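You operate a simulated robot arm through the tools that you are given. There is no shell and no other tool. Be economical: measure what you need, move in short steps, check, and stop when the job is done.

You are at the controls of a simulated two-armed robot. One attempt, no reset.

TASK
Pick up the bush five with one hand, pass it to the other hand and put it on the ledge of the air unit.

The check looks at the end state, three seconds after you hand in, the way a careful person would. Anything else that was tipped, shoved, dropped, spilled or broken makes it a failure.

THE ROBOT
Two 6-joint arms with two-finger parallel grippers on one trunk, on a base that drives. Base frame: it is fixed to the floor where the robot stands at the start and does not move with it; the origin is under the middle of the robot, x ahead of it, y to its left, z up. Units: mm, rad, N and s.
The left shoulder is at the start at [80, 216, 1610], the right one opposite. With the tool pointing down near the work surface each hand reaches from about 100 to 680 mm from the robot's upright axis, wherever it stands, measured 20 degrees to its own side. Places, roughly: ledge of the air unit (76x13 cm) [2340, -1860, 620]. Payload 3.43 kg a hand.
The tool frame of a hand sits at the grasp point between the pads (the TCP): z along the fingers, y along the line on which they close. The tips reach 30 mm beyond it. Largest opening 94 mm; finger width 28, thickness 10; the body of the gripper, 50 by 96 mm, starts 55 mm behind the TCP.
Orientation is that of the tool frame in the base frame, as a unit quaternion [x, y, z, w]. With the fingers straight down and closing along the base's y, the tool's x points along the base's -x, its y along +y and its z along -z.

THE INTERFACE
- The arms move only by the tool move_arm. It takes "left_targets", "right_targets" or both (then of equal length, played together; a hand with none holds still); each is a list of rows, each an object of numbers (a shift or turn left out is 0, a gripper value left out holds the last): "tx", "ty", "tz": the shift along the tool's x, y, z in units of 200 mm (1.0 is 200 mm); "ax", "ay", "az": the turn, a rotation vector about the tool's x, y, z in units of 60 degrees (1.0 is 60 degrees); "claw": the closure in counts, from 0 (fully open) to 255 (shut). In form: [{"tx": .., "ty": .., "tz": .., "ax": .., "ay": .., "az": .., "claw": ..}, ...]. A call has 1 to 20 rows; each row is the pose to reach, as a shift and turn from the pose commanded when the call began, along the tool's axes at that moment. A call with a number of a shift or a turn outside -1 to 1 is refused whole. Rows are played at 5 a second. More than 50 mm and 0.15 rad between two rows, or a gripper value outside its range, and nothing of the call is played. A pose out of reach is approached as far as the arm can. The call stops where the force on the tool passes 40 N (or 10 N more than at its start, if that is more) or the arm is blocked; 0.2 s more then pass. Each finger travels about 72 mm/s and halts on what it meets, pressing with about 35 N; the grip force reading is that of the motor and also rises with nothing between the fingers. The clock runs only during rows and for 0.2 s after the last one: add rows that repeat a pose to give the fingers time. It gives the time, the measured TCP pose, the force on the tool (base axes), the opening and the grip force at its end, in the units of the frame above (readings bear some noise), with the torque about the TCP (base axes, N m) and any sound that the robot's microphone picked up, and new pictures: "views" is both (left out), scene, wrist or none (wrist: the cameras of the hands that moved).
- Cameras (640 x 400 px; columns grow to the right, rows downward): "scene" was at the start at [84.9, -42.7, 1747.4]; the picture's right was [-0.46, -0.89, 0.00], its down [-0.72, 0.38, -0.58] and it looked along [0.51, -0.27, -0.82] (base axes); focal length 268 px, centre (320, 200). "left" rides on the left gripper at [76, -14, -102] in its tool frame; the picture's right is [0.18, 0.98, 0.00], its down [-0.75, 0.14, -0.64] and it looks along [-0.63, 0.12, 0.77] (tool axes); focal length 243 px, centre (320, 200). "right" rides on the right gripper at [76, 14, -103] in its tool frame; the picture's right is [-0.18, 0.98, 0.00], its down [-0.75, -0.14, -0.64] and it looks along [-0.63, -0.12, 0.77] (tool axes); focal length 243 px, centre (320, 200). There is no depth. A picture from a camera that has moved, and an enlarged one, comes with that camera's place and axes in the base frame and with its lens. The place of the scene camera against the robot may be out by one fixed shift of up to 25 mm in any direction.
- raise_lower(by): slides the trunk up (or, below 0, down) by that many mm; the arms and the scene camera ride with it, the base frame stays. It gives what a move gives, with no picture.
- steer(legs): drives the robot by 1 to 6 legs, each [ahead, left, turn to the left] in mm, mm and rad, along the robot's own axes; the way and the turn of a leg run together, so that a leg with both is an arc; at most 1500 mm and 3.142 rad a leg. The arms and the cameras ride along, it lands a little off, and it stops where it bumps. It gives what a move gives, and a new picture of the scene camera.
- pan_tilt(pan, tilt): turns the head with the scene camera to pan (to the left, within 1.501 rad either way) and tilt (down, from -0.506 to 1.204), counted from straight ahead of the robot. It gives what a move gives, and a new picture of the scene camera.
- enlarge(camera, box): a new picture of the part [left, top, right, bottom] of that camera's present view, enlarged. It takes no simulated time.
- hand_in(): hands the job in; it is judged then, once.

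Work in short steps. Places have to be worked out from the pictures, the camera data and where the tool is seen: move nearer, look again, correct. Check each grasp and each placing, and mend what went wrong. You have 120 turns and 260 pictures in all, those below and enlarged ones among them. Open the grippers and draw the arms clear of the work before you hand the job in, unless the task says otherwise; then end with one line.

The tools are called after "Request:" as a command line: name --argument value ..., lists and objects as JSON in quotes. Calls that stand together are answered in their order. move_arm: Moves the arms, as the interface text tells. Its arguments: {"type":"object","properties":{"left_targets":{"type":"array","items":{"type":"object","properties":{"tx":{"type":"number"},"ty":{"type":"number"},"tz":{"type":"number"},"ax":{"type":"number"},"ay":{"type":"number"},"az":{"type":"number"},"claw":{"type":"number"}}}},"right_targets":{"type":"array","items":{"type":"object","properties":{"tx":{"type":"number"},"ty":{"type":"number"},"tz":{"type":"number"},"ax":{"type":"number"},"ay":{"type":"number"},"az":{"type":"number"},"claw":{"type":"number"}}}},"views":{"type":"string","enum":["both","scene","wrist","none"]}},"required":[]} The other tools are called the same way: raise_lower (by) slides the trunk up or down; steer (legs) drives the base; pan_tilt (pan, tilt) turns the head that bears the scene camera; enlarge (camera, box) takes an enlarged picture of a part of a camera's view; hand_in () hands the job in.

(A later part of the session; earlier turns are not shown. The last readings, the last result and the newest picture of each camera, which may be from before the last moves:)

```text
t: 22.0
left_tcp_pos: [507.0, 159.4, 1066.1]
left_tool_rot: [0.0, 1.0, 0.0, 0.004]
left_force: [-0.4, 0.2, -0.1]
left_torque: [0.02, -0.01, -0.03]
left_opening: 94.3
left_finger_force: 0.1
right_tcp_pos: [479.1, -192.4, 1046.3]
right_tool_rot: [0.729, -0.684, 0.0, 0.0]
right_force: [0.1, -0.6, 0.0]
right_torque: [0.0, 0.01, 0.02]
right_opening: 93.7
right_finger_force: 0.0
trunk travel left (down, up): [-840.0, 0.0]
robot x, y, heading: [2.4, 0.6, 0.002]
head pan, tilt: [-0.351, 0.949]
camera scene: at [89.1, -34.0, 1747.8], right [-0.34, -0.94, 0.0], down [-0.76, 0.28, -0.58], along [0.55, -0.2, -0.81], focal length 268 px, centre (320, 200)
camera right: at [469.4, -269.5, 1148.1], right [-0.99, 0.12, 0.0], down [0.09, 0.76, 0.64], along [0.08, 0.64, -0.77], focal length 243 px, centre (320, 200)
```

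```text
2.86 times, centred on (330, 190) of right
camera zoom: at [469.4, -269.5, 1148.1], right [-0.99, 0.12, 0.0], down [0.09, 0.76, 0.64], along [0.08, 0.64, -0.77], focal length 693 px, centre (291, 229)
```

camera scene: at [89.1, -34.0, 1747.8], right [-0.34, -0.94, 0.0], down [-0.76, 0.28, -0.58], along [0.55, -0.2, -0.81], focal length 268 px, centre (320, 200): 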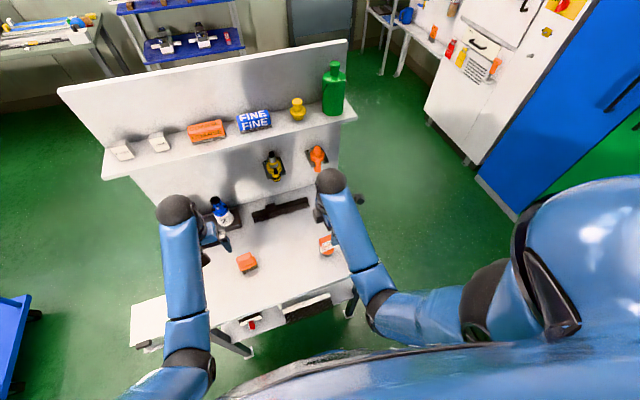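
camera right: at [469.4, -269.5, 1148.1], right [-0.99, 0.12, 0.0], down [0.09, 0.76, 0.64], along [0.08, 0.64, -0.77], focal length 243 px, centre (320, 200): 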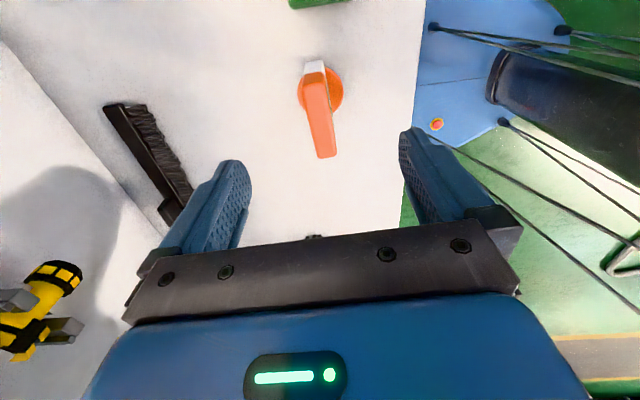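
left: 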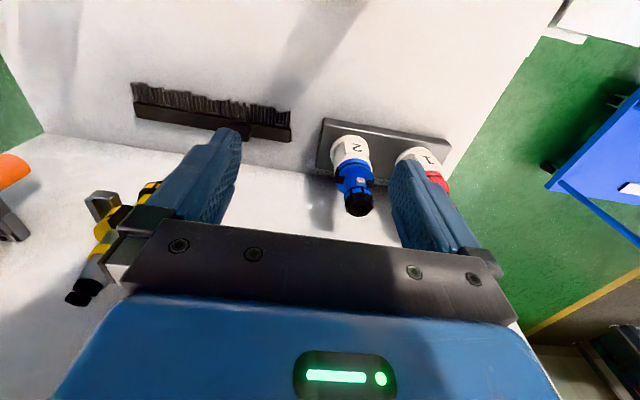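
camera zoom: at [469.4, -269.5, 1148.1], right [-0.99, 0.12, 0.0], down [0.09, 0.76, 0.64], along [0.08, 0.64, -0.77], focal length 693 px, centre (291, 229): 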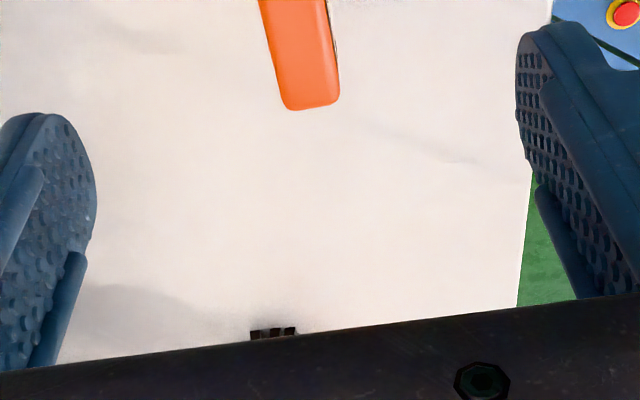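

The bush is centred between the fingers. I descend 100 mm to z≈946.

Request:
move_arm --right_targets '[{"tz": 0.12, "tx": 0.01}, {"tz": 0.24, "tx": 0.01}, {"tz": 0.34, "tx": 0.01}, {"tz": 0.43, "tx": 0.01}, {"tz": 0.5, "tx": 0.01}]' --views "both"

Request:
enlarge --camera "right" --box '[220, 60, 440, 260]'

```text
t: 23.2
left_tcp_pos: [506.7, 157.2, 1066.0]
left_tool_rot: [0.0, 1.0, -0.001, 0.005]
left_force: [-0.1, 0.1, 0.1]
left_torque: [-0.02, -0.02, -0.04]
left_opening: 93.8
left_finger_force: 0.0
right_tcp_pos: [481.4, -196.1, 945.4]
right_tool_rot: [0.729, -0.684, 0.001, -0.001]
right_force: [0.5, 0.5, 1.1]
right_torque: [0.03, -0.03, 0.0]
right_opening: 93.9
right_finger_force: 0.1
trunk travel left (down, up): [-840.0, 0.0]
robot x, y, heading: [-2.0, -1.1, 0.002]
head pan, tilt: [-0.351, 0.949]
camera scene: at [89.4, -34.1, 1747.8], right [-0.34, -0.94, 0.0], down [-0.76, 0.28, -0.58], along [0.55, -0.2, -0.81], focal length 268 px, centre (320, 200)
camera right: at [469.6, -272.2, 1048.0], right [-0.99, 0.12, 0.0], down [0.09, 0.76, 0.64], along [0.08, 0.64, -0.77], focal length 243 px, centre (320, 200)
```

scene: 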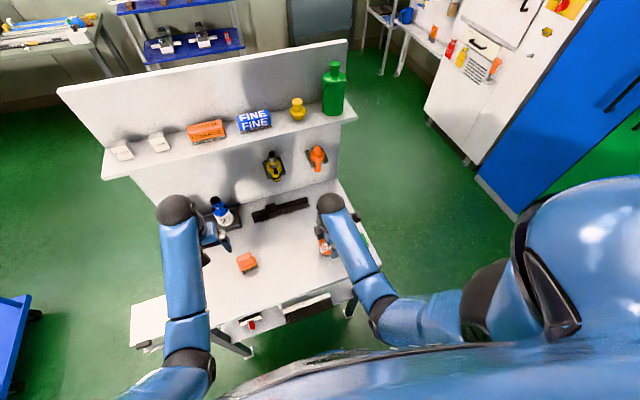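
right: 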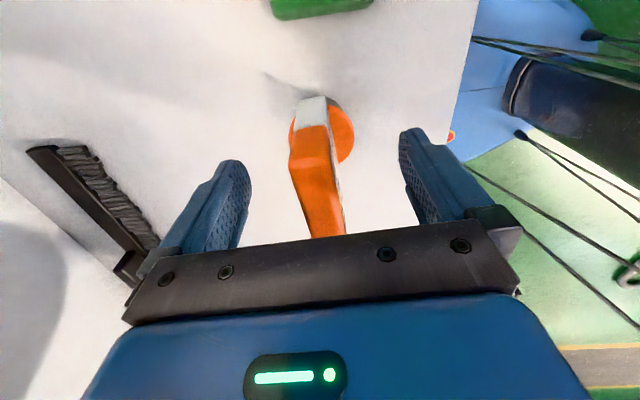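

```text
2.00 times, centred on (330, 160) of right
camera zoom: at [469.6, -272.2, 1048.0], right [-0.99, 0.12, 0.0], down [0.09, 0.76, 0.64], along [0.08, 0.64, -0.77], focal length 485 px, centre (300, 280)
```

zoom: 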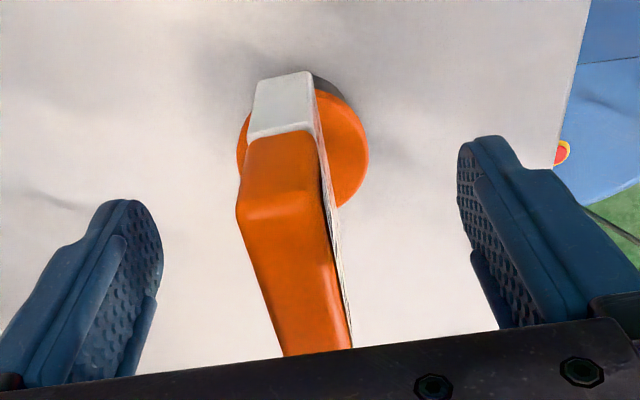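

The fingers straddle the plate. I close the right gripper.

Request:
move_arm --right_targets '[{"claw": 255}, {"claw": 255}, {"claw": 255}, {"claw": 255}, {"claw": 255}, {"claw": 255}]' --views "wrist"

```text
t: 24.6
left_tcp_pos: [506.6, 158.1, 1065.8]
left_tool_rot: [0.0, 1.0, -0.001, 0.004]
left_force: [-0.6, -0.1, 0.7]
left_torque: [-0.04, 0.04, 0.05]
left_opening: 93.7
left_finger_force: 0.1
right_tcp_pos: [479.9, -194.4, 945.0]
right_tool_rot: [0.729, -0.685, 0.001, -0.001]
right_force: [-0.6, 0.6, 1.3]
right_torque: [0.0, 0.06, -0.02]
right_opening: 22.3
right_finger_force: 35.0
trunk travel left (down, up): [-840.0, 0.0]
robot x, y, heading: [0.6, 1.6, 0.002]
head pan, tilt: [-0.351, 0.949]
camera right: at [469.5, -272.2, 1048.2], right [-0.99, 0.12, 0.0], down [0.09, 0.76, 0.64], along [0.08, 0.64, -0.77], focal length 243 px, centre (320, 200)
```

right: 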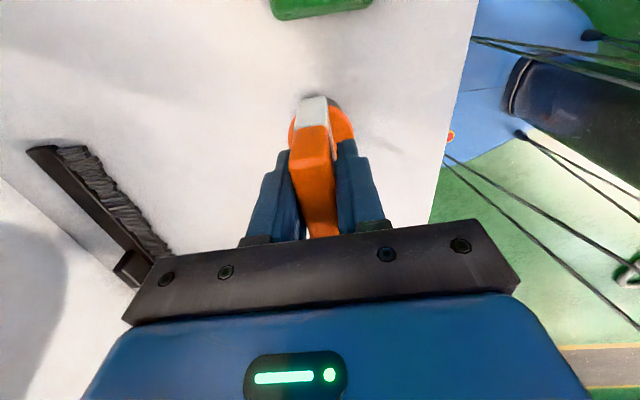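

Gripped at 22 mm opening. I lift 90 mm and check.

Request:
move_arm --right_targets '[{"tz": -0.1}, {"tz": -0.2}, {"tz": -0.3}, {"tz": -0.4}, {"tz": -0.45}]' --views "both"

Request:
enlarge --camera "scene" --box '[270, 190, 390, 280]'

```text
t: 25.8
left_tcp_pos: [507.4, 158.9, 1066.3]
left_tool_rot: [0.0, 1.0, -0.001, 0.004]
left_force: [1.2, -1.4, -0.5]
left_torque: [-0.01, 0.01, 0.03]
left_opening: 94.0
left_finger_force: 0.1
right_tcp_pos: [479.5, -194.3, 1036.9]
right_tool_rot: [0.729, -0.684, 0.001, -0.001]
right_force: [0.5, 0.3, -3.6]
right_torque: [0.0, 0.02, 0.04]
right_opening: 22.2
right_finger_force: 35.4
trunk travel left (down, up): [-840.0, 0.0]
robot x, y, heading: [-3.8, -1.0, 0.005]
head pan, tilt: [-0.351, 0.949]
camera scene: at [89.6, -34.2, 1747.7], right [-0.34, -0.94, 0.0], down [-0.76, 0.28, -0.58], along [0.55, -0.2, -0.81], focal length 268 px, centre (320, 200)
camera right: at [469.4, -271.6, 1139.3], right [-0.99, 0.12, 0.0], down [0.09, 0.76, 0.64], along [0.08, 0.64, -0.77], focal length 243 px, centre (320, 200)
```

scene: 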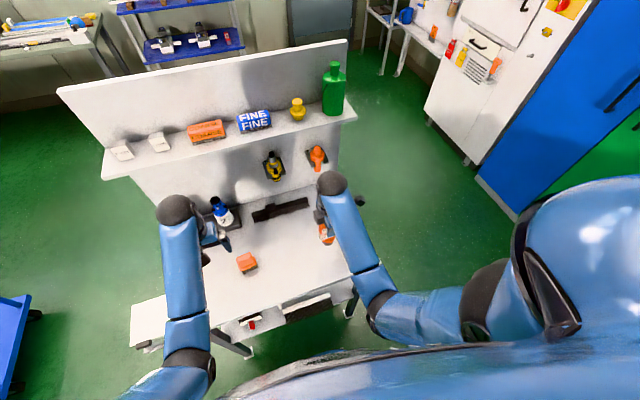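
right: 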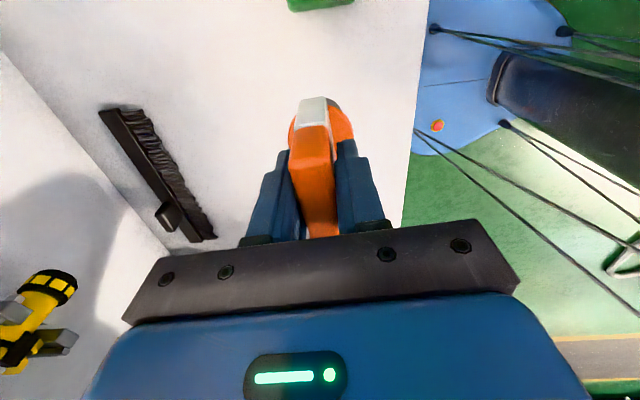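

```text
4.44 times, centred on (330, 235) of scene
camera zoom: at [89.6, -34.2, 1747.7], right [-0.34, -0.94, 0.0], down [-0.76, 0.28, -0.58], along [0.55, -0.2, -0.81], focal length 1189 px, centre (276, 44)
```

zoom: 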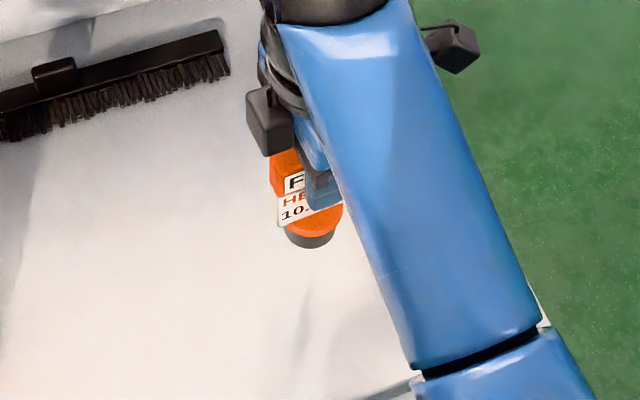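

Firmly held (≈0.4 kg). I back the robot away from the bench to have free room for the handover.

Request:
steer --legs '[[-500, 0, 0]]'

```text
t: 28.8
left_tcp_pos: [10.6, 158.5, 1066.1]
left_tool_rot: [0.0, 1.0, 0.0, 0.003]
left_force: [0.0, 0.3, 0.3]
left_torque: [-0.01, 0.01, 0.0]
left_opening: 94.0
left_finger_force: 0.0
right_tcp_pos: [-16.4, -194.5, 1035.9]
right_tool_rot: [0.729, -0.685, 0.001, 0.0]
right_force: [-0.1, -0.2, -4.8]
right_torque: [0.01, 0.02, 0.03]
right_opening: 22.5
right_finger_force: 34.9
trunk travel left (down, up): [-840.0, 0.0]
robot x, y, heading: [-497.6, 0.1, 0.002]
head pan, tilt: [-0.351, 0.949]
camera scene: at [-406.0, -34.3, 1747.5], right [-0.34, -0.94, 0.0], down [-0.77, 0.28, -0.58], along [0.54, -0.2, -0.81], focal length 268 px, centre (320, 200)
```

scene: 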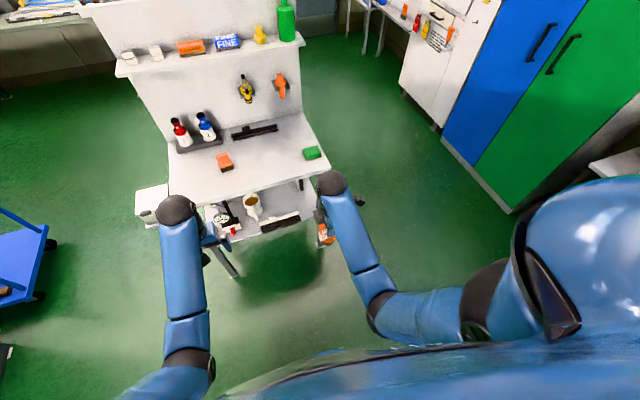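

Now I turn the right hand 45° and bring it toward the middle, while the left hand turns 45° and moves left.

Request:
move_arm --right_targets '[{"tx": -0.08, "az": 0.12}, {"tx": -0.16, "az": 0.24}, {"tx": -0.24, "az": 0.36}, {"tx": -0.32, "az": 0.48}, {"tx": -0.4, "az": 0.6}, {"tx": -0.5, "az": 0.72}, {"tx": -0.6, "az": 0.81}]' --left_targets '[{"ty": 0.1, "tz": 0.05, "az": 0.11}, {"ty": 0.2, "tz": 0.1, "az": 0.22}, {"ty": 0.3, "tz": 0.15, "az": 0.33}, {"ty": 0.4, "tz": 0.2, "az": 0.44}, {"ty": 0.5, "tz": 0.25, "az": 0.55}, {"ty": 0.5, "tz": 0.25, "az": 0.66}, {"ty": 0.5, "tz": 0.25, "az": 0.75}]' --views "scene"

```text
t: 30.4
left_tcp_pos: [8.9, 259.5, 1014.9]
left_tool_rot: [0.384, 0.923, 0.002, 0.005]
left_force: [0.4, 0.3, 0.4]
left_torque: [-0.02, -0.02, 0.01]
left_opening: 94.1
left_finger_force: 0.1
right_tcp_pos: [-26.4, -74.8, 1037.4]
right_tool_rot: [-0.381, 0.925, -0.001, 0.001]
right_force: [0.2, 0.3, -3.3]
right_torque: [-0.05, 0.03, -0.03]
right_opening: 22.3
right_finger_force: 34.6
trunk travel left (down, up): [-840.0, 0.0]
robot x, y, heading: [-500.7, -1.4, -0.001]
head pan, tilt: [-0.351, 0.949]
camera scene: at [-409.7, -33.8, 1747.8], right [-0.34, -0.94, 0.0], down [-0.76, 0.28, -0.58], along [0.55, -0.2, -0.81], focal length 268 px, centre (320, 200)
```

scene: 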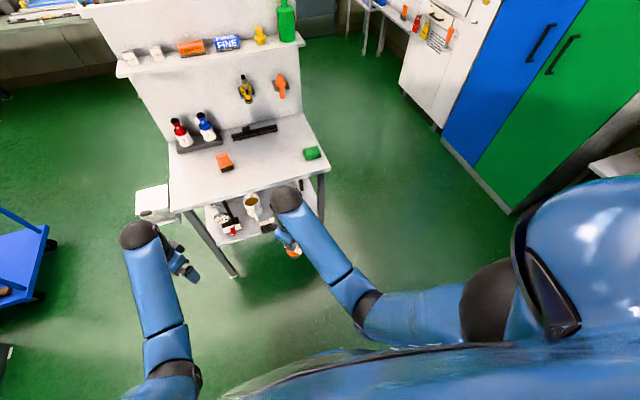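

Angles are as wanted. I pitch the left hand up 60° toward pointing at the bush.

Request:
move_arm --left_targets '[{"ay": -0.125}, {"ay": -0.25}, {"ay": -0.375}, {"ay": -0.5}, {"ay": -0.625}, {"ay": -0.75}, {"ay": -0.875}, {"ay": -1}]' --views "both"

```text
t: 32.1
left_tcp_pos: [9.3, 259.6, 1015.4]
left_tool_rot: [0.332, 0.797, -0.19, 0.466]
left_force: [0.2, 0.1, 0.1]
left_torque: [0.0, 0.0, 0.0]
left_opening: 94.0
left_finger_force: 0.1
right_tcp_pos: [-26.3, -74.7, 1037.4]
right_tool_rot: [-0.383, 0.924, -0.001, 0.0]
right_force: [-1.0, -0.1, -3.2]
right_torque: [-0.04, 0.02, 0.0]
right_opening: 22.2
right_finger_force: 34.8
trunk travel left (down, up): [-840.0, 0.0]
robot x, y, heading: [-499.4, -0.2, 0.0]
head pan, tilt: [-0.351, 0.949]
camera scene: at [-409.4, -33.7, 1747.8], right [-0.34, -0.94, 0.0], down [-0.76, 0.28, -0.58], along [0.55, -0.2, -0.81], focal length 268 px, centre (320, 200)
camera left: at [-89.6, 337.5, 999.8], right [0.63, 0.76, -0.15], down [-0.04, 0.23, 0.97], along [0.77, -0.61, 0.17], focal length 243 px, centre (320, 200)
```

scene: 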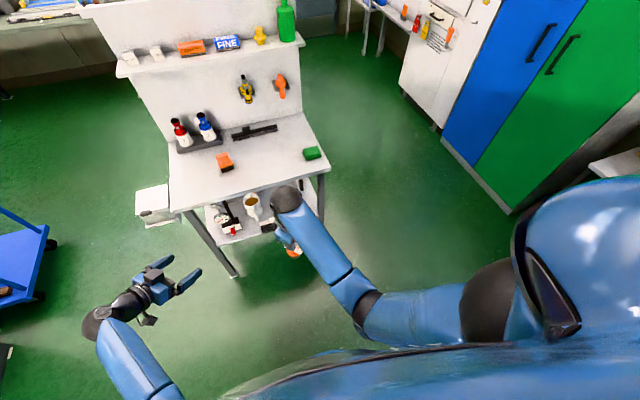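
left: 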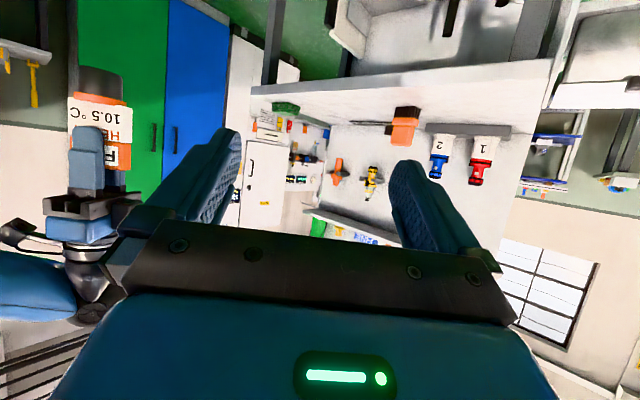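

The left camera sees the bush (camera below the hand, picture upside down). I finish the pitch to horizontal and go half way to the pre-handover point.

Request:
move_arm --left_targets '[{"ay": -0.1, "ty": -0.13, "tz": 0.04, "tx": -0.02}, {"ay": -0.2, "ty": -0.26, "tz": 0.08, "tx": -0.04}, {"ay": -0.3, "ty": -0.39, "tz": 0.12, "tx": -0.06}, {"ay": -0.4, "ty": -0.52, "tz": 0.16, "tx": -0.08}, {"ay": -0.5, "ty": -0.65, "tz": 0.21, "tx": -0.09}]' --views "both"

```text
t: 33.4
left_tcp_pos: [-50.4, 133.4, 1010.1]
left_tool_rot: [0.272, 0.649, -0.27, 0.657]
left_force: [-0.2, 0.2, -0.2]
left_torque: [-0.01, 0.0, -0.01]
left_opening: 93.9
left_finger_force: 0.0
right_tcp_pos: [-26.6, -75.7, 1038.2]
right_tool_rot: [-0.382, 0.924, 0.0, 0.002]
right_force: [0.6, 0.2, -4.1]
right_torque: [-0.01, -0.02, 0.0]
right_opening: 22.0
right_finger_force: 35.7
trunk travel left (down, up): [-840.0, 0.0]
robot x, y, heading: [-498.1, -0.2, 0.002]
head pan, tilt: [-0.351, 0.949]
camera scene: at [-410.1, -34.6, 1747.8], right [-0.34, -0.94, 0.0], down [-0.76, 0.28, -0.58], along [0.55, -0.2, -0.81], focal length 268 px, centre (320, 200)
camera left: at [-132.2, 196.3, 932.4], right [0.7, 0.69, -0.18], down [-0.36, 0.55, 0.75], along [0.62, -0.46, 0.64], focal length 243 px, centre (320, 200)
```

scene: 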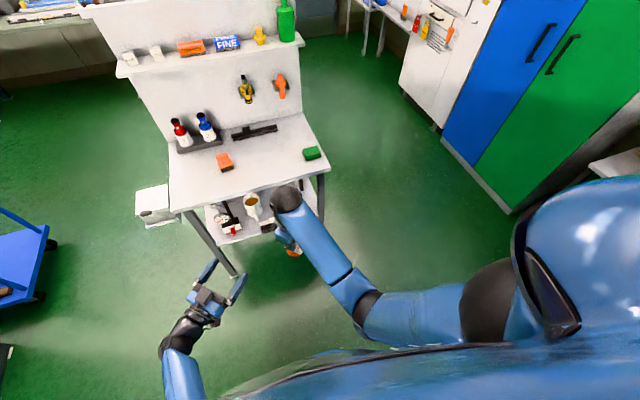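
left: 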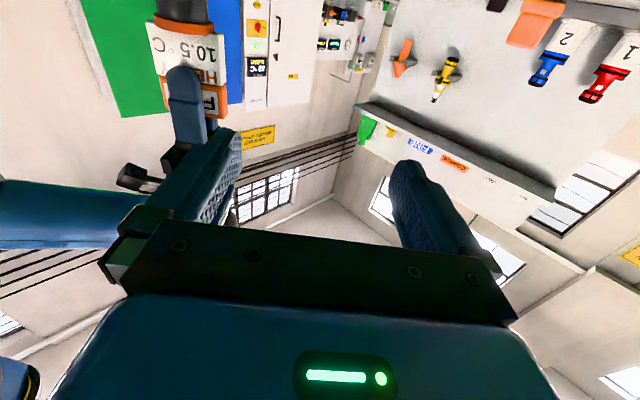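

Left hand is now level, pointing forward-right. I move to the pre-handover spot 120 mm behind the plate.

Request:
move_arm --left_targets '[{"ty": -0.15, "tz": 0.0, "tx": 0.01}, {"ty": -0.3, "tz": 0.05, "tx": 0.02}, {"ty": -0.45, "tz": 0.1, "tx": 0.03}, {"ty": -0.6, "tz": 0.15, "tx": 0.035}, {"ty": -0.65, "tz": 0.2, "tx": 0.035}]' --views "both"

Request:
enlarge --camera "scene" --box '[180, 170, 360, 300]'

```text
t: 34.5
left_tcp_pos: [-115.7, 15.6, 1002.7]
left_tool_rot: [0.272, 0.65, -0.269, 0.657]
left_force: [-0.2, 0.4, 0.5]
left_torque: [0.0, 0.01, 0.03]
left_opening: 93.9
left_finger_force: 0.1
right_tcp_pos: [-26.5, -74.5, 1036.1]
right_tool_rot: [-0.383, 0.924, -0.001, 0.001]
right_force: [-0.5, 0.7, -3.7]
right_torque: [-0.01, -0.02, -0.03]
right_opening: 22.5
right_finger_force: 35.4
trunk travel left (down, up): [-840.0, 0.0]
robot x, y, heading: [-498.9, -1.0, -0.001]
head pan, tilt: [-0.351, 0.949]
camera scene: at [-409.4, -34.3, 1747.8], right [-0.34, -0.94, 0.0], down [-0.76, 0.28, -0.58], along [0.55, -0.2, -0.81], focal length 268 px, centre (320, 200)
camera left: at [-196.2, 75.9, 924.6], right [0.7, 0.69, -0.18], down [-0.36, 0.55, 0.75], along [0.62, -0.46, 0.64], focal length 243 px, centre (320, 200)
```

scene: 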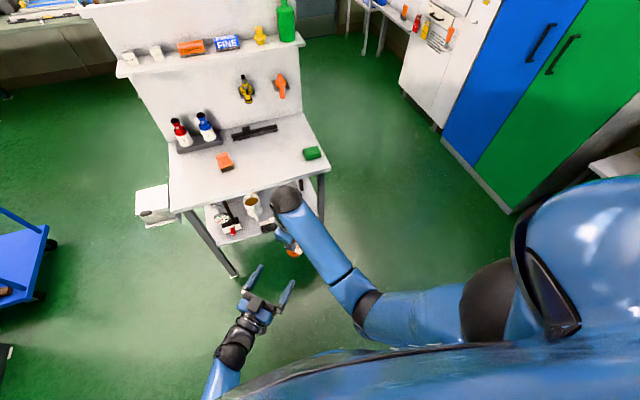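
left: 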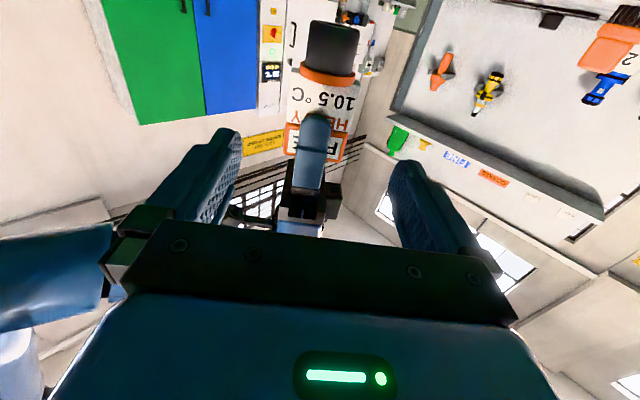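

```text
3.08 times, centred on (270, 235) of scene
camera zoom: at [-409.4, -34.3, 1747.8], right [-0.34, -0.94, 0.0], down [-0.76, 0.28, -0.58], along [0.55, -0.2, -0.81], focal length 823 px, centre (474, 92)
```

zoom: 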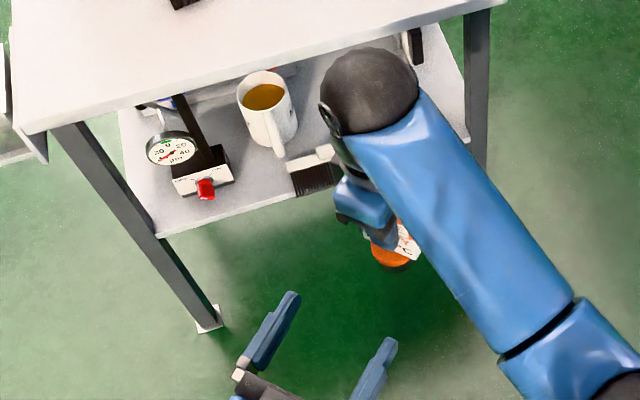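

Well centred. I advance 125 mm so the open fingers pass on either edge of the plate.

Request:
move_arm --left_targets '[{"tz": 0.12}, {"tz": 0.24}, {"tz": 0.36}, {"tz": 0.48}, {"tz": 0.56}, {"tz": 0.62}]' --views "both"

Request:
enlarge --camera "left" --box '[180, 0, 460, 260]'

```text
t: 36.0
left_tcp_pos: [-27.9, -74.5, 1003.2]
left_tool_rot: [0.272, 0.65, -0.269, 0.656]
left_force: [0.2, 0.1, -0.5]
left_torque: [0.0, 0.01, -0.01]
left_opening: 93.9
left_finger_force: 0.0
right_tcp_pos: [-25.6, -76.3, 1038.2]
right_tool_rot: [-0.383, 0.924, 0.0, 0.001]
right_force: [0.0, 0.7, -3.8]
right_torque: [0.0, 0.02, 0.0]
right_opening: 22.4
right_finger_force: 35.3
trunk travel left (down, up): [-840.0, 0.0]
robot x, y, heading: [-497.1, -2.6, 0.005]
head pan, tilt: [-0.351, 0.949]
camera scene: at [-409.0, -34.4, 1747.7], right [-0.34, -0.94, 0.0], down [-0.76, 0.28, -0.58], along [0.55, -0.2, -0.81], focal length 268 px, centre (320, 200)
camera left: at [-108.6, -12.1, 926.0], right [0.7, 0.69, -0.18], down [-0.36, 0.55, 0.75], along [0.62, -0.46, 0.64], focal length 243 px, centre (320, 200)
```

scene: 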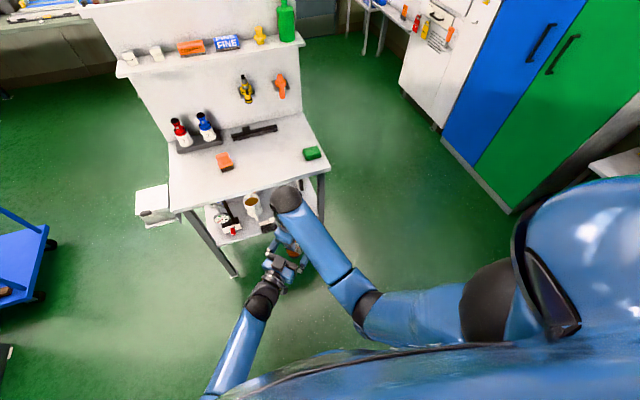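
left: 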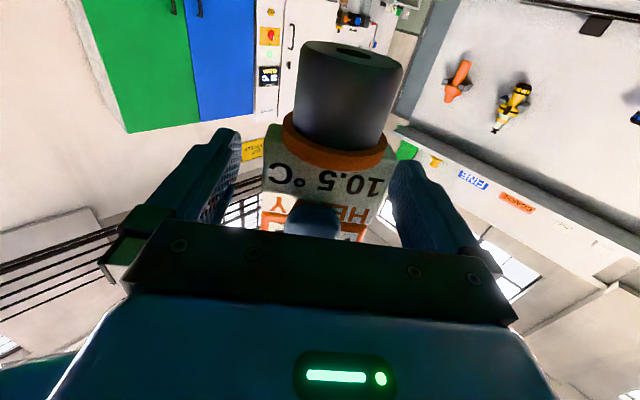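

```text
1.54 times, centred on (320, 130) of left
camera zoom: at [-108.6, -12.1, 926.0], right [0.7, 0.69, -0.18], down [-0.36, 0.55, 0.75], along [0.62, -0.46, 0.64], focal length 373 px, centre (320, 308)
```

zoom: 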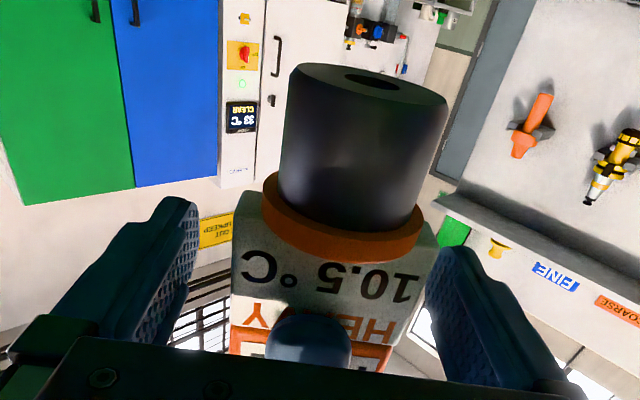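

It really is a bush (bored black cylinder) on a tagged holder. The plate is between the left fingers; I close the left gripper.

Request:
move_arm --left_targets '[{"claw": 255}, {"claw": 255}, {"claw": 255}, {"claw": 255}, {"claw": 255}]' --views "wrist"

```text
t: 37.1
left_tcp_pos: [-26.4, -72.7, 1003.4]
left_tool_rot: [0.27, 0.651, -0.268, 0.656]
left_force: [14.7, 7.7, -4.1]
left_torque: [-0.09, 0.46, 0.05]
left_opening: 66.2
left_finger_force: 34.8
right_tcp_pos: [-27.4, -77.2, 1037.5]
right_tool_rot: [-0.382, 0.924, 0.0, 0.0]
right_force: [-14.9, -8.1, 5.0]
right_torque: [-0.17, 0.1, 0.01]
right_opening: 22.2
right_finger_force: 34.8
trunk travel left (down, up): [-840.0, 0.0]
robot x, y, heading: [-495.7, -2.5, -0.0]
head pan, tilt: [-0.351, 0.949]
camera left: at [-108.5, -11.5, 926.1], right [0.7, 0.7, -0.18], down [-0.36, 0.55, 0.75], along [0.62, -0.46, 0.64], focal length 243 px, centre (320, 200)
```

left: 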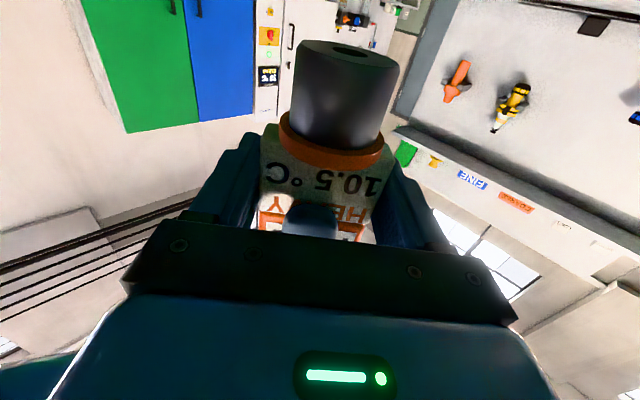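

Left holds it firmly (66 mm). I open the right only partly, so its finger doesn't hit the left palm, then lower the left hand with the bush out of the right fingers.

Request:
move_arm --right_targets '[{"claw": 150}, {"claw": 140}, {"claw": 140}]' --views "wrist"

Request:
enlarge --camera "left" --box '[180, 0, 460, 260]'

```text
t: 38.0
left_tcp_pos: [-28.4, -73.7, 1003.1]
left_tool_rot: [0.271, 0.651, -0.27, 0.656]
left_force: [-0.3, 0.0, 0.0]
left_torque: [0.02, -0.01, -0.01]
left_opening: 66.3
left_finger_force: 35.2
right_tcp_pos: [-26.5, -77.0, 1037.9]
right_tool_rot: [-0.383, 0.924, -0.001, 0.001]
right_force: [0.8, -0.1, -0.4]
right_torque: [0.01, -0.02, -0.03]
right_opening: 42.1
right_finger_force: 0.1
trunk travel left (down, up): [-840.0, 0.0]
robot x, y, heading: [-500.7, 0.1, -0.001]
head pan, tilt: [-0.351, 0.949]
camera right: at [-91.6, -119.4, 1139.2], right [-0.56, 0.83, 0.0], down [0.63, 0.43, 0.64], along [0.53, 0.36, -0.77], focal length 243 px, centre (320, 200)
```

right: 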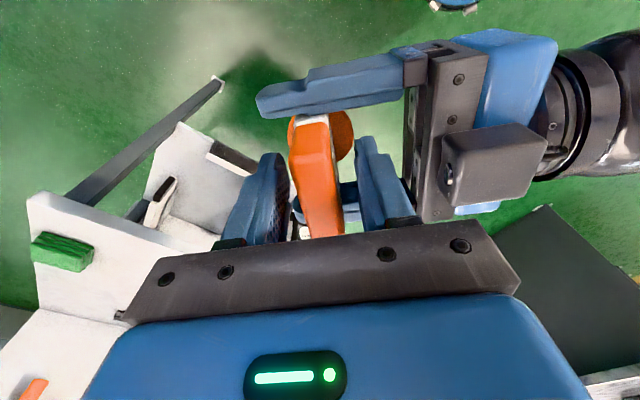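

```text
1.54 times, centred on (320, 130) of left
camera zoom: at [-108.7, -11.9, 926.3], right [0.7, 0.69, -0.18], down [-0.36, 0.55, 0.75], along [0.62, -0.46, 0.64], focal length 373 px, centre (320, 308)
```

zoom: 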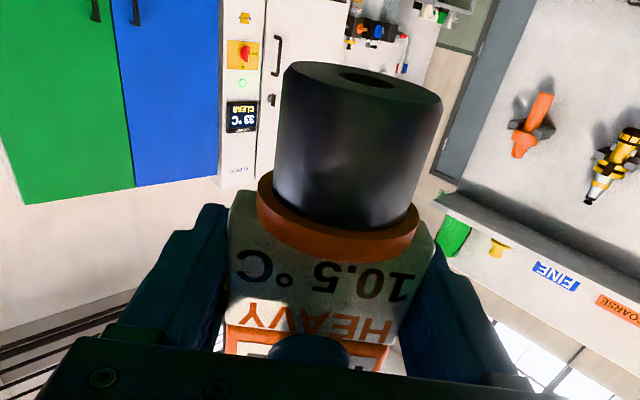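

The bush sits in the left hand, free of the right. I lower the left hand 100 mm straight down.

Request:
move_arm --left_targets '[{"tx": 0.1}, {"tx": 0.2}, {"tx": 0.3}, {"tx": 0.4}, {"tx": 0.5}]' --views "both"

```text
t: 39.1
left_tcp_pos: [-24.1, -73.5, 903.4]
left_tool_rot: [0.271, 0.65, -0.27, 0.656]
left_force: [0.2, -0.8, 0.3]
left_torque: [0.0, 0.0, -0.02]
left_opening: 65.9
left_finger_force: 35.5
right_tcp_pos: [-26.4, -76.7, 1036.6]
right_tool_rot: [-0.383, 0.924, 0.0, -0.001]
right_force: [-0.1, -0.5, -0.1]
right_torque: [-0.01, 0.02, -0.02]
right_opening: 42.5
right_finger_force: 0.0
trunk travel left (down, up): [-840.0, 0.0]
robot x, y, heading: [-497.4, -0.1, 0.001]
head pan, tilt: [-0.351, 0.949]
camera scene: at [-407.9, -34.8, 1747.7], right [-0.34, -0.94, 0.0], down [-0.76, 0.28, -0.58], along [0.55, -0.2, -0.81], focal length 268 px, centre (320, 200)
camera left: at [-105.6, -12.4, 825.7], right [0.7, 0.69, -0.18], down [-0.36, 0.55, 0.75], along [0.62, -0.46, 0.64], focal length 243 px, centre (320, 200)
```

scene: 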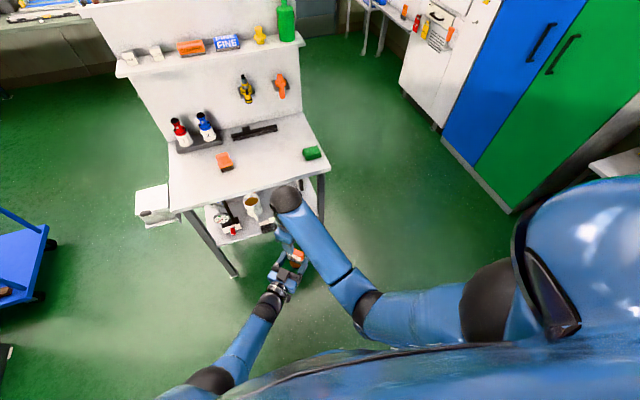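
left: 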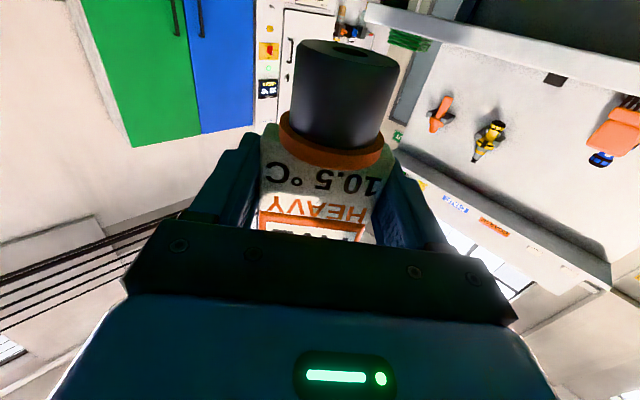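

Handover done. I draw the right hand back to the right, and turn the left to point straight ahead, moving it to the left.

Request:
move_arm --left_targets '[{"ty": 0.12, "tz": -0.08, "ax": -0.11}, {"ty": 0.24, "tz": -0.16, "ax": -0.22}, {"ty": 0.36, "tz": -0.24, "ax": -0.33}, {"ty": 0.48, "tz": -0.32, "ax": -0.44}, {"ty": 0.6, "tz": -0.4, "ax": -0.55}, {"ty": 0.72, "tz": -0.48, "ax": -0.66}, {"ty": 0.85, "tz": -0.56, "ax": -0.75}]' --right_targets '[{"tx": 0.1}, {"tx": 0.2}, {"tx": 0.3, "ty": -0.05}, {"tx": 0.4, "ty": -0.1}, {"tx": 0.5, "ty": -0.15}, {"tx": 0.6, "ty": -0.2}, {"tx": 0.7, "ty": -0.25}]' --views "both"

```text
t: 40.8
left_tcp_pos: [11.4, 242.2, 898.6]
left_tool_rot: [0.04, 0.7, 0.006, 0.713]
left_force: [0.2, -0.2, -0.7]
left_torque: [0.01, 0.04, -0.03]
left_opening: 66.3
left_finger_force: 34.9
left hand out of reach, approached as far as the arm can: row 1, 2, 3, 4, 5, 6, 7
right_tcp_pos: [-90.5, -210.0, 1036.8]
right_tool_rot: [-0.383, 0.924, -0.001, 0.001]
right_force: [0.0, 0.3, -0.1]
right_torque: [0.03, -0.02, -0.02]
right_opening: 42.1
right_finger_force: 0.1
trunk travel left (down, up): [-840.0, 0.0]
robot x, y, heading: [-500.2, 2.3, 0.0]
head pan, tilt: [-0.351, 0.949]
camera scene: at [-409.7, -33.7, 1747.8], right [-0.34, -0.94, 0.0], down [-0.76, 0.28, -0.58], along [0.55, -0.2, -0.81], focal length 268 px, centre (320, 200)
camera right: at [-156.0, -253.3, 1139.1], right [-0.56, 0.83, 0.0], down [0.63, 0.43, 0.64], along [0.53, 0.36, -0.77], focal length 243 px, centre (320, 200)
camera left: at [-90.4, 236.2, 819.2], right [0.05, 0.99, -0.12], down [-0.65, 0.12, 0.75], along [0.76, 0.04, 0.65], focal length 243 px, centre (320, 200)
```

scene: 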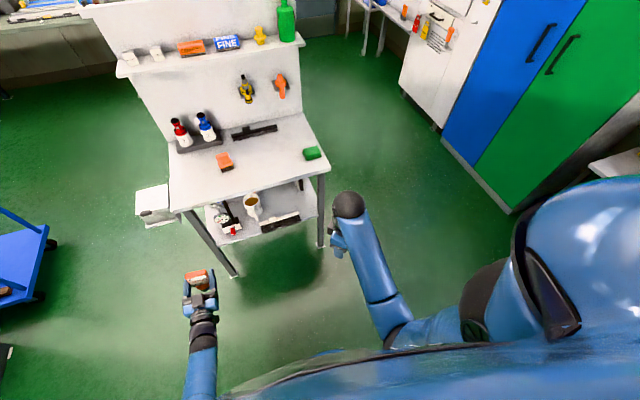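
right: 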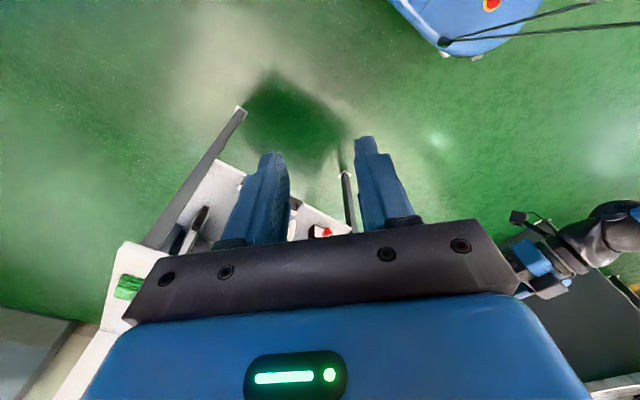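
left: 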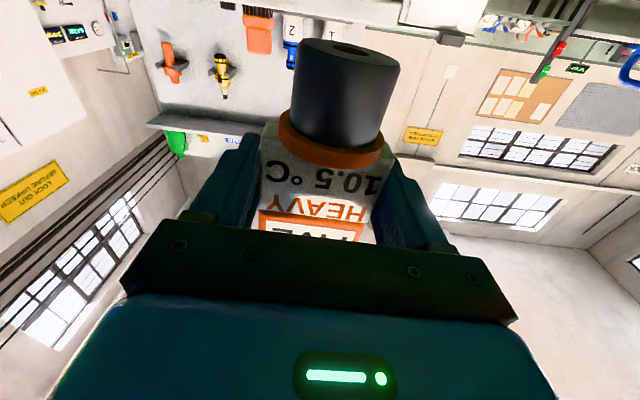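

Left carries it, tilted about 4° because of the reach limit near the body. I extend it 80 mm ahead and level it.

Request:
move_arm --left_targets '[{"tz": 0.1, "ax": -0.01, "az": -0.015}, {"tz": 0.2, "ax": -0.02, "az": -0.03}, {"tz": 0.3, "ax": -0.035, "az": -0.045}, {"tz": 0.4, "ax": -0.046, "az": -0.062}]' --views "scene"

```text
t: 41.8
left_tcp_pos: [83.6, 278.6, 897.6]
left_tool_rot: [0.011, 0.703, -0.005, 0.711]
left_force: [-0.2, 0.2, -0.2]
left_torque: [0.04, -0.01, 0.0]
left_opening: 66.3
left_finger_force: 35.3
left hand out of reach, approached as far as the arm can: row 1, 2, 3, 4
right_tcp_pos: [-89.6, -210.1, 1036.0]
right_tool_rot: [-0.383, 0.924, 0.0, 0.001]
right_force: [0.4, -0.3, -0.2]
right_torque: [0.02, -0.01, 0.0]
right_opening: 42.2
right_finger_force: 0.1
trunk travel left (down, up): [-840.0, 0.0]
robot x, y, heading: [-498.7, -0.3, -0.0]
head pan, tilt: [-0.351, 0.949]
camera scene: at [-407.3, -33.1, 1747.6], right [-0.34, -0.94, 0.0], down [-0.76, 0.28, -0.58], along [0.55, -0.2, -0.81], focal length 268 px, centre (320, 200)
```

scene: 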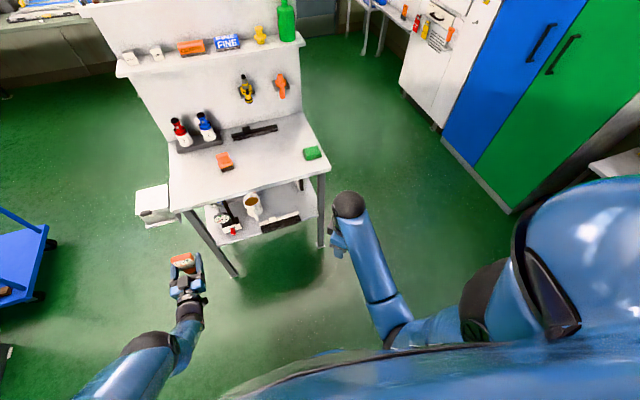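

Bush held level. I now turn the robot right 90° in place and look before driving to the air unit.

Request:
steer --legs '[[0, 0, -1.5708], [800, 0, 0]]'

Request:
pan_tilt --pan 0.6 --tilt 0.5

```text
t: 49.9
left_tcp_pos: [-234.0, -1388.4, 899.7]
left_tool_rot: [-0.508, -0.485, 0.51, -0.496]
left_force: [-0.3, -0.1, -0.6]
left_torque: [0.01, 0.01, 0.03]
left_opening: 66.2
left_finger_force: 35.0
right_tcp_pos: [-719.6, -1211.6, 1037.1]
right_tool_rot: [0.387, 0.922, -0.001, 0.001]
right_force: [0.4, -1.0, -0.3]
right_torque: [-0.03, 0.01, -0.01]
right_opening: 42.4
right_finger_force: 0.0
trunk travel left (down, up): [-840.0, 0.0]
robot x, y, heading: [-506.9, -804.9, -1.581]
head pan, tilt: [-0.351, 0.949]
camera scene: at [-541.1, -911.4, 1747.9], right [-0.94, 0.35, 0.0], down [0.29, 0.76, -0.58], along [-0.21, -0.55, -0.81], focal length 268 px, centre (320, 200)
```

scene: 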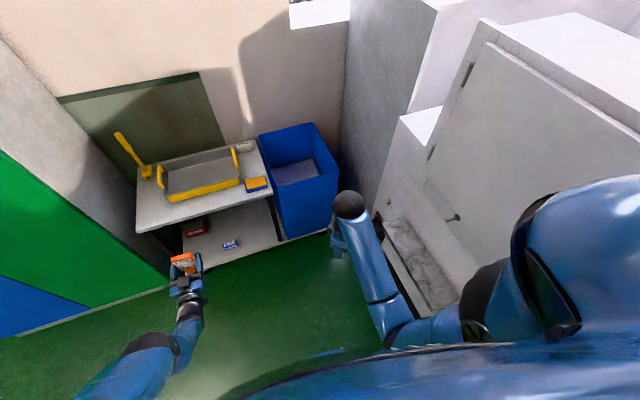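

```text
t: 51.1
left_tcp_pos: [-233.7, -1390.2, 899.2]
left_tool_rot: [-0.507, -0.485, 0.51, -0.497]
left_force: [-0.8, -0.3, -0.1]
left_torque: [0.01, -0.02, -0.01]
left_opening: 66.4
left_finger_force: 34.7
right_tcp_pos: [-719.2, -1211.6, 1036.1]
right_tool_rot: [0.387, 0.922, -0.001, -0.001]
right_force: [0.3, -0.7, 0.8]
right_torque: [-0.01, -0.01, 0.02]
right_opening: 42.5
right_finger_force: 0.1
trunk travel left (down, up): [-840.0, 0.0]
robot x, y, heading: [-505.5, -804.4, -1.582]
head pan, tilt: [0.6, 0.499]
camera scene: at [-464.8, -920.7, 1785.2], right [-0.83, -0.56, 0.0], down [-0.27, 0.4, -0.88], along [0.49, -0.73, -0.48], focal length 268 px, centre (320, 200)
```

scene: 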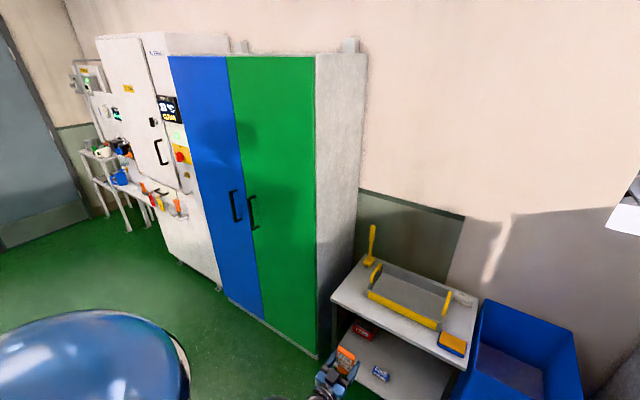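

Clear floor ahead; cabinet fronts at y≈-1810. I strafe left (to +x) along the cabinets toward the air unit.

Request:
steer --legs '[[0, 0, 0.01], [0, 1300, 0], [0, 1000, 0]]'

Request:
pan_tilt --pan 0.35 --tilt 0.75

```text
t: 62.8
left_tcp_pos: [2074.6, -1375.5, 898.0]
left_tool_rot: [-0.503, -0.49, 0.504, -0.502]
left_force: [0.5, -1.7, 0.3]
left_torque: [0.0, -0.02, 0.04]
left_opening: 66.3
left_finger_force: 34.9
right_tcp_pos: [1586.9, -1205.4, 1037.6]
right_tool_rot: [0.379, 0.925, 0.001, 0.0]
right_force: [0.3, 0.0, 0.5]
right_torque: [0.0, 0.0, 0.02]
right_opening: 42.5
right_finger_force: 0.1
trunk travel left (down, up): [-840.0, 0.0]
robot x, y, heading: [1793.4, -795.2, -1.564]
head pan, tilt: [0.6, 0.499]
camera scene: at [1835.3, -909.6, 1785.3], right [-0.82, -0.57, 0.0], down [-0.27, 0.39, -0.88], along [0.5, -0.72, -0.48], focal length 268 px, centre (320, 200)
```

scene: 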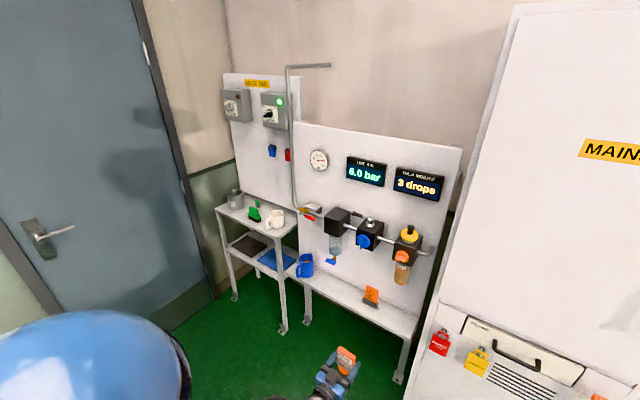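

```text
t: 63.5
left_tcp_pos: [2074.7, -1374.4, 898.7]
left_tool_rot: [-0.503, -0.49, 0.505, -0.502]
left_force: [0.2, -0.6, -0.7]
left_torque: [-0.01, 0.0, 0.02]
left_opening: 66.2
left_finger_force: 34.9
right_tcp_pos: [1587.6, -1204.3, 1036.2]
right_tool_rot: [0.38, 0.925, 0.0, 0.0]
right_force: [0.5, 0.5, 0.6]
right_torque: [-0.02, 0.01, 0.05]
right_opening: 42.2
right_finger_force: 0.1
trunk travel left (down, up): [-840.0, 0.0]
robot x, y, heading: [1790.4, -793.8, -1.561]
head pan, tilt: [0.351, 0.75]
camera scene: at [1814.1, -912.6, 1763.3], right [-0.94, -0.35, 0.0], down [-0.24, 0.64, -0.73], along [0.26, -0.68, -0.68], focal length 268 px, centre (320, 200)
```

scene: 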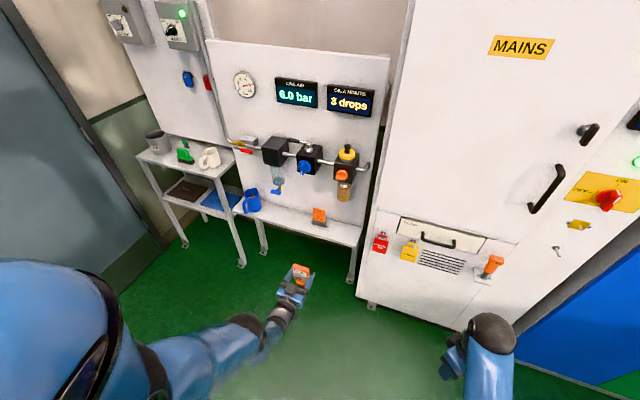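

The air unit is in view. I enlarge the ledge to choose a spot.

Request:
enlarge --camera "scene" --box '[220, 130, 390, 260]'

```text
3.08 times, centred on (305, 195) of scene
camera zoom: at [1814.1, -912.6, 1763.3], right [-0.94, -0.35, 0.0], down [-0.24, 0.64, -0.73], along [0.26, -0.68, -0.68], focal length 823 px, centre (366, 215)
```

zoom: 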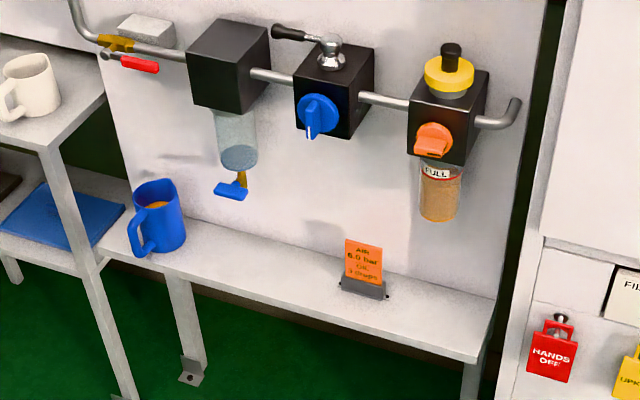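

Ledge front edge ≈ y -1790, sign at x≈2184, mug x≈2594, drain valve above x≈2437 (z≈770). I target x≈2330, y≈-1835. I strafe 255 mm left and go 220 mm ahead, still clear.

Request:
steer --legs '[[0, 0, -0.01], [0, 255, 0], [220, 0, 0]]'

Request:
raise_lower --by -170

Request:
pan_tilt --pan 0.3 --tilt 0.8

Request:
move_arm --left_targets '[{"tz": 0.0}]' --views "wrist"

```text
t: 67.0
left_tcp_pos: [2322.1, -1594.9, 901.2]
left_tool_rot: [-0.506, -0.486, 0.509, -0.498]
left_force: [-0.9, 1.0, 0.8]
left_torque: [0.01, -0.03, 0.0]
left_opening: 66.3
left_finger_force: 35.1
right_tcp_pos: [1837.5, -1418.3, 1038.5]
right_tool_rot: [0.385, 0.923, -0.003, 0.0]
right_force: [-0.1, 0.5, -0.2]
right_torque: [-0.04, -0.04, -0.02]
right_opening: 42.5
right_finger_force: 0.1
trunk travel left (down, up): [-840.0, 0.0]
robot x, y, heading: [2047.9, -1017.9, -1.572]
head pan, tilt: [0.351, 0.75]
camera scene: at [2066.0, -1126.0, 1763.8], right [-0.94, -0.34, 0.0], down [-0.23, 0.64, -0.73], along [0.25, -0.69, -0.68], focal length 268 px, centre (320, 200)
```

scene: 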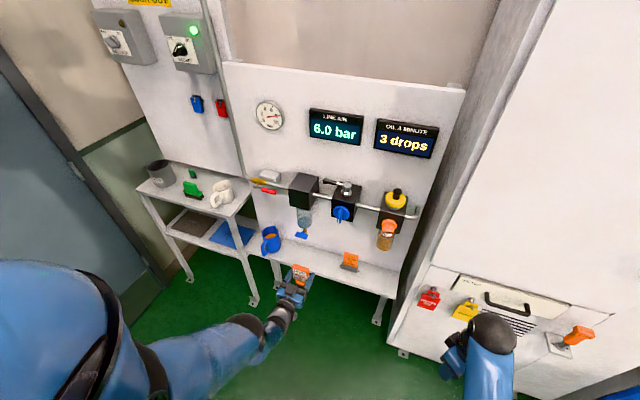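

```text
t: 68.9
left_tcp_pos: [2322.6, -1598.5, 729.6]
left_tool_rot: [-0.506, -0.486, 0.508, -0.498]
left_force: [0.7, -0.6, 0.5]
left_torque: [0.01, -0.03, 0.02]
left_opening: 66.4
left_finger_force: 35.0
right_tcp_pos: [1836.4, -1422.3, 867.2]
right_tool_rot: [0.383, 0.924, -0.001, 0.0]
right_force: [-0.3, 0.8, -0.9]
right_torque: [-0.01, 0.02, -0.02]
right_opening: 42.0
right_finger_force: 0.2
trunk travel left (down, up): [-670.0, 170.0]
robot x, y, heading: [2049.8, -1014.3, -1.579]
head pan, tilt: [0.351, 0.75]
```

```text
t: 69.5
left_tcp_pos: [2322.7, -1597.3, 728.4]
left_tool_rot: [-0.506, -0.487, 0.508, -0.498]
left_force: [-0.2, -0.1, 1.0]
left_torque: [0.03, 0.0, -0.03]
left_opening: 66.3
left_finger_force: 35.2
right_tcp_pos: [1836.4, -1421.3, 867.3]
right_tool_rot: [0.384, 0.923, -0.001, 0.0]
right_force: [0.1, 0.1, 0.8]
right_torque: [0.0, -0.02, 0.0]
right_opening: 42.6
right_finger_force: 0.0
trunk travel left (down, up): [-670.0, 170.0]
robot x, y, heading: [2050.5, -1012.5, -1.573]
head pan, tilt: [0.3, 0.799]
camera scene: at [2062.5, -1131.9, 1589.3], right [-0.96, -0.29, 0.0], down [-0.21, 0.69, -0.7], along [0.2, -0.67, -0.72], focal length 268 px, centre (320, 200)
```

scene: 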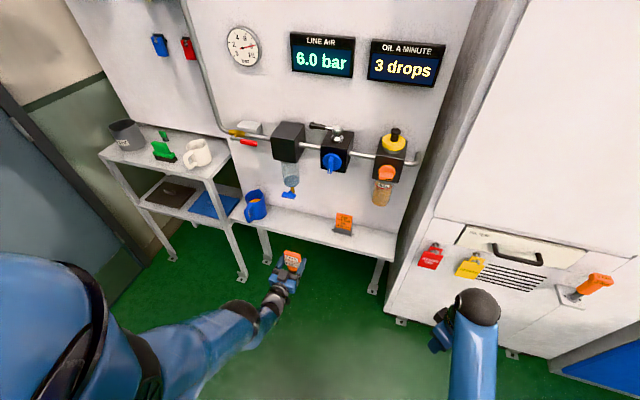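

```text
t: 69.9
left_tcp_pos: [2321.9, -1597.1, 728.9]
left_tool_rot: [-0.506, -0.487, 0.508, -0.498]
left_force: [-0.5, 0.4, -0.7]
left_torque: [0.01, -0.01, -0.02]
left_opening: 65.8
left_finger_force: 35.7
right_tcp_pos: [1836.3, -1422.5, 867.0]
right_tool_rot: [0.385, 0.923, -0.001, 0.0]
right_force: [0.2, -0.6, -0.4]
right_torque: [-0.01, 0.01, 0.02]
right_opening: 42.4
right_finger_force: 0.1
trunk travel left (down, up): [-670.0, 170.0]
robot x, y, heading: [2048.8, -1010.9, -1.572]
head pan, tilt: [0.3, 0.799]
camera left: at [2313.1, -1496.6, 650.2], right [0.98, -0.03, -0.17], down [0.15, 0.65, 0.75], along [0.09, -0.76, 0.64], focal length 243 px, centre (320, 200)
```

left: 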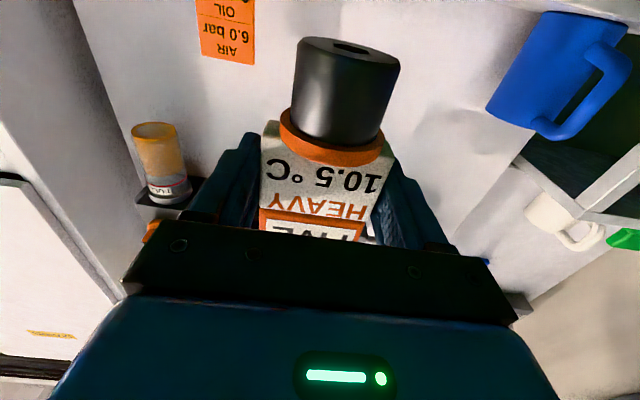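

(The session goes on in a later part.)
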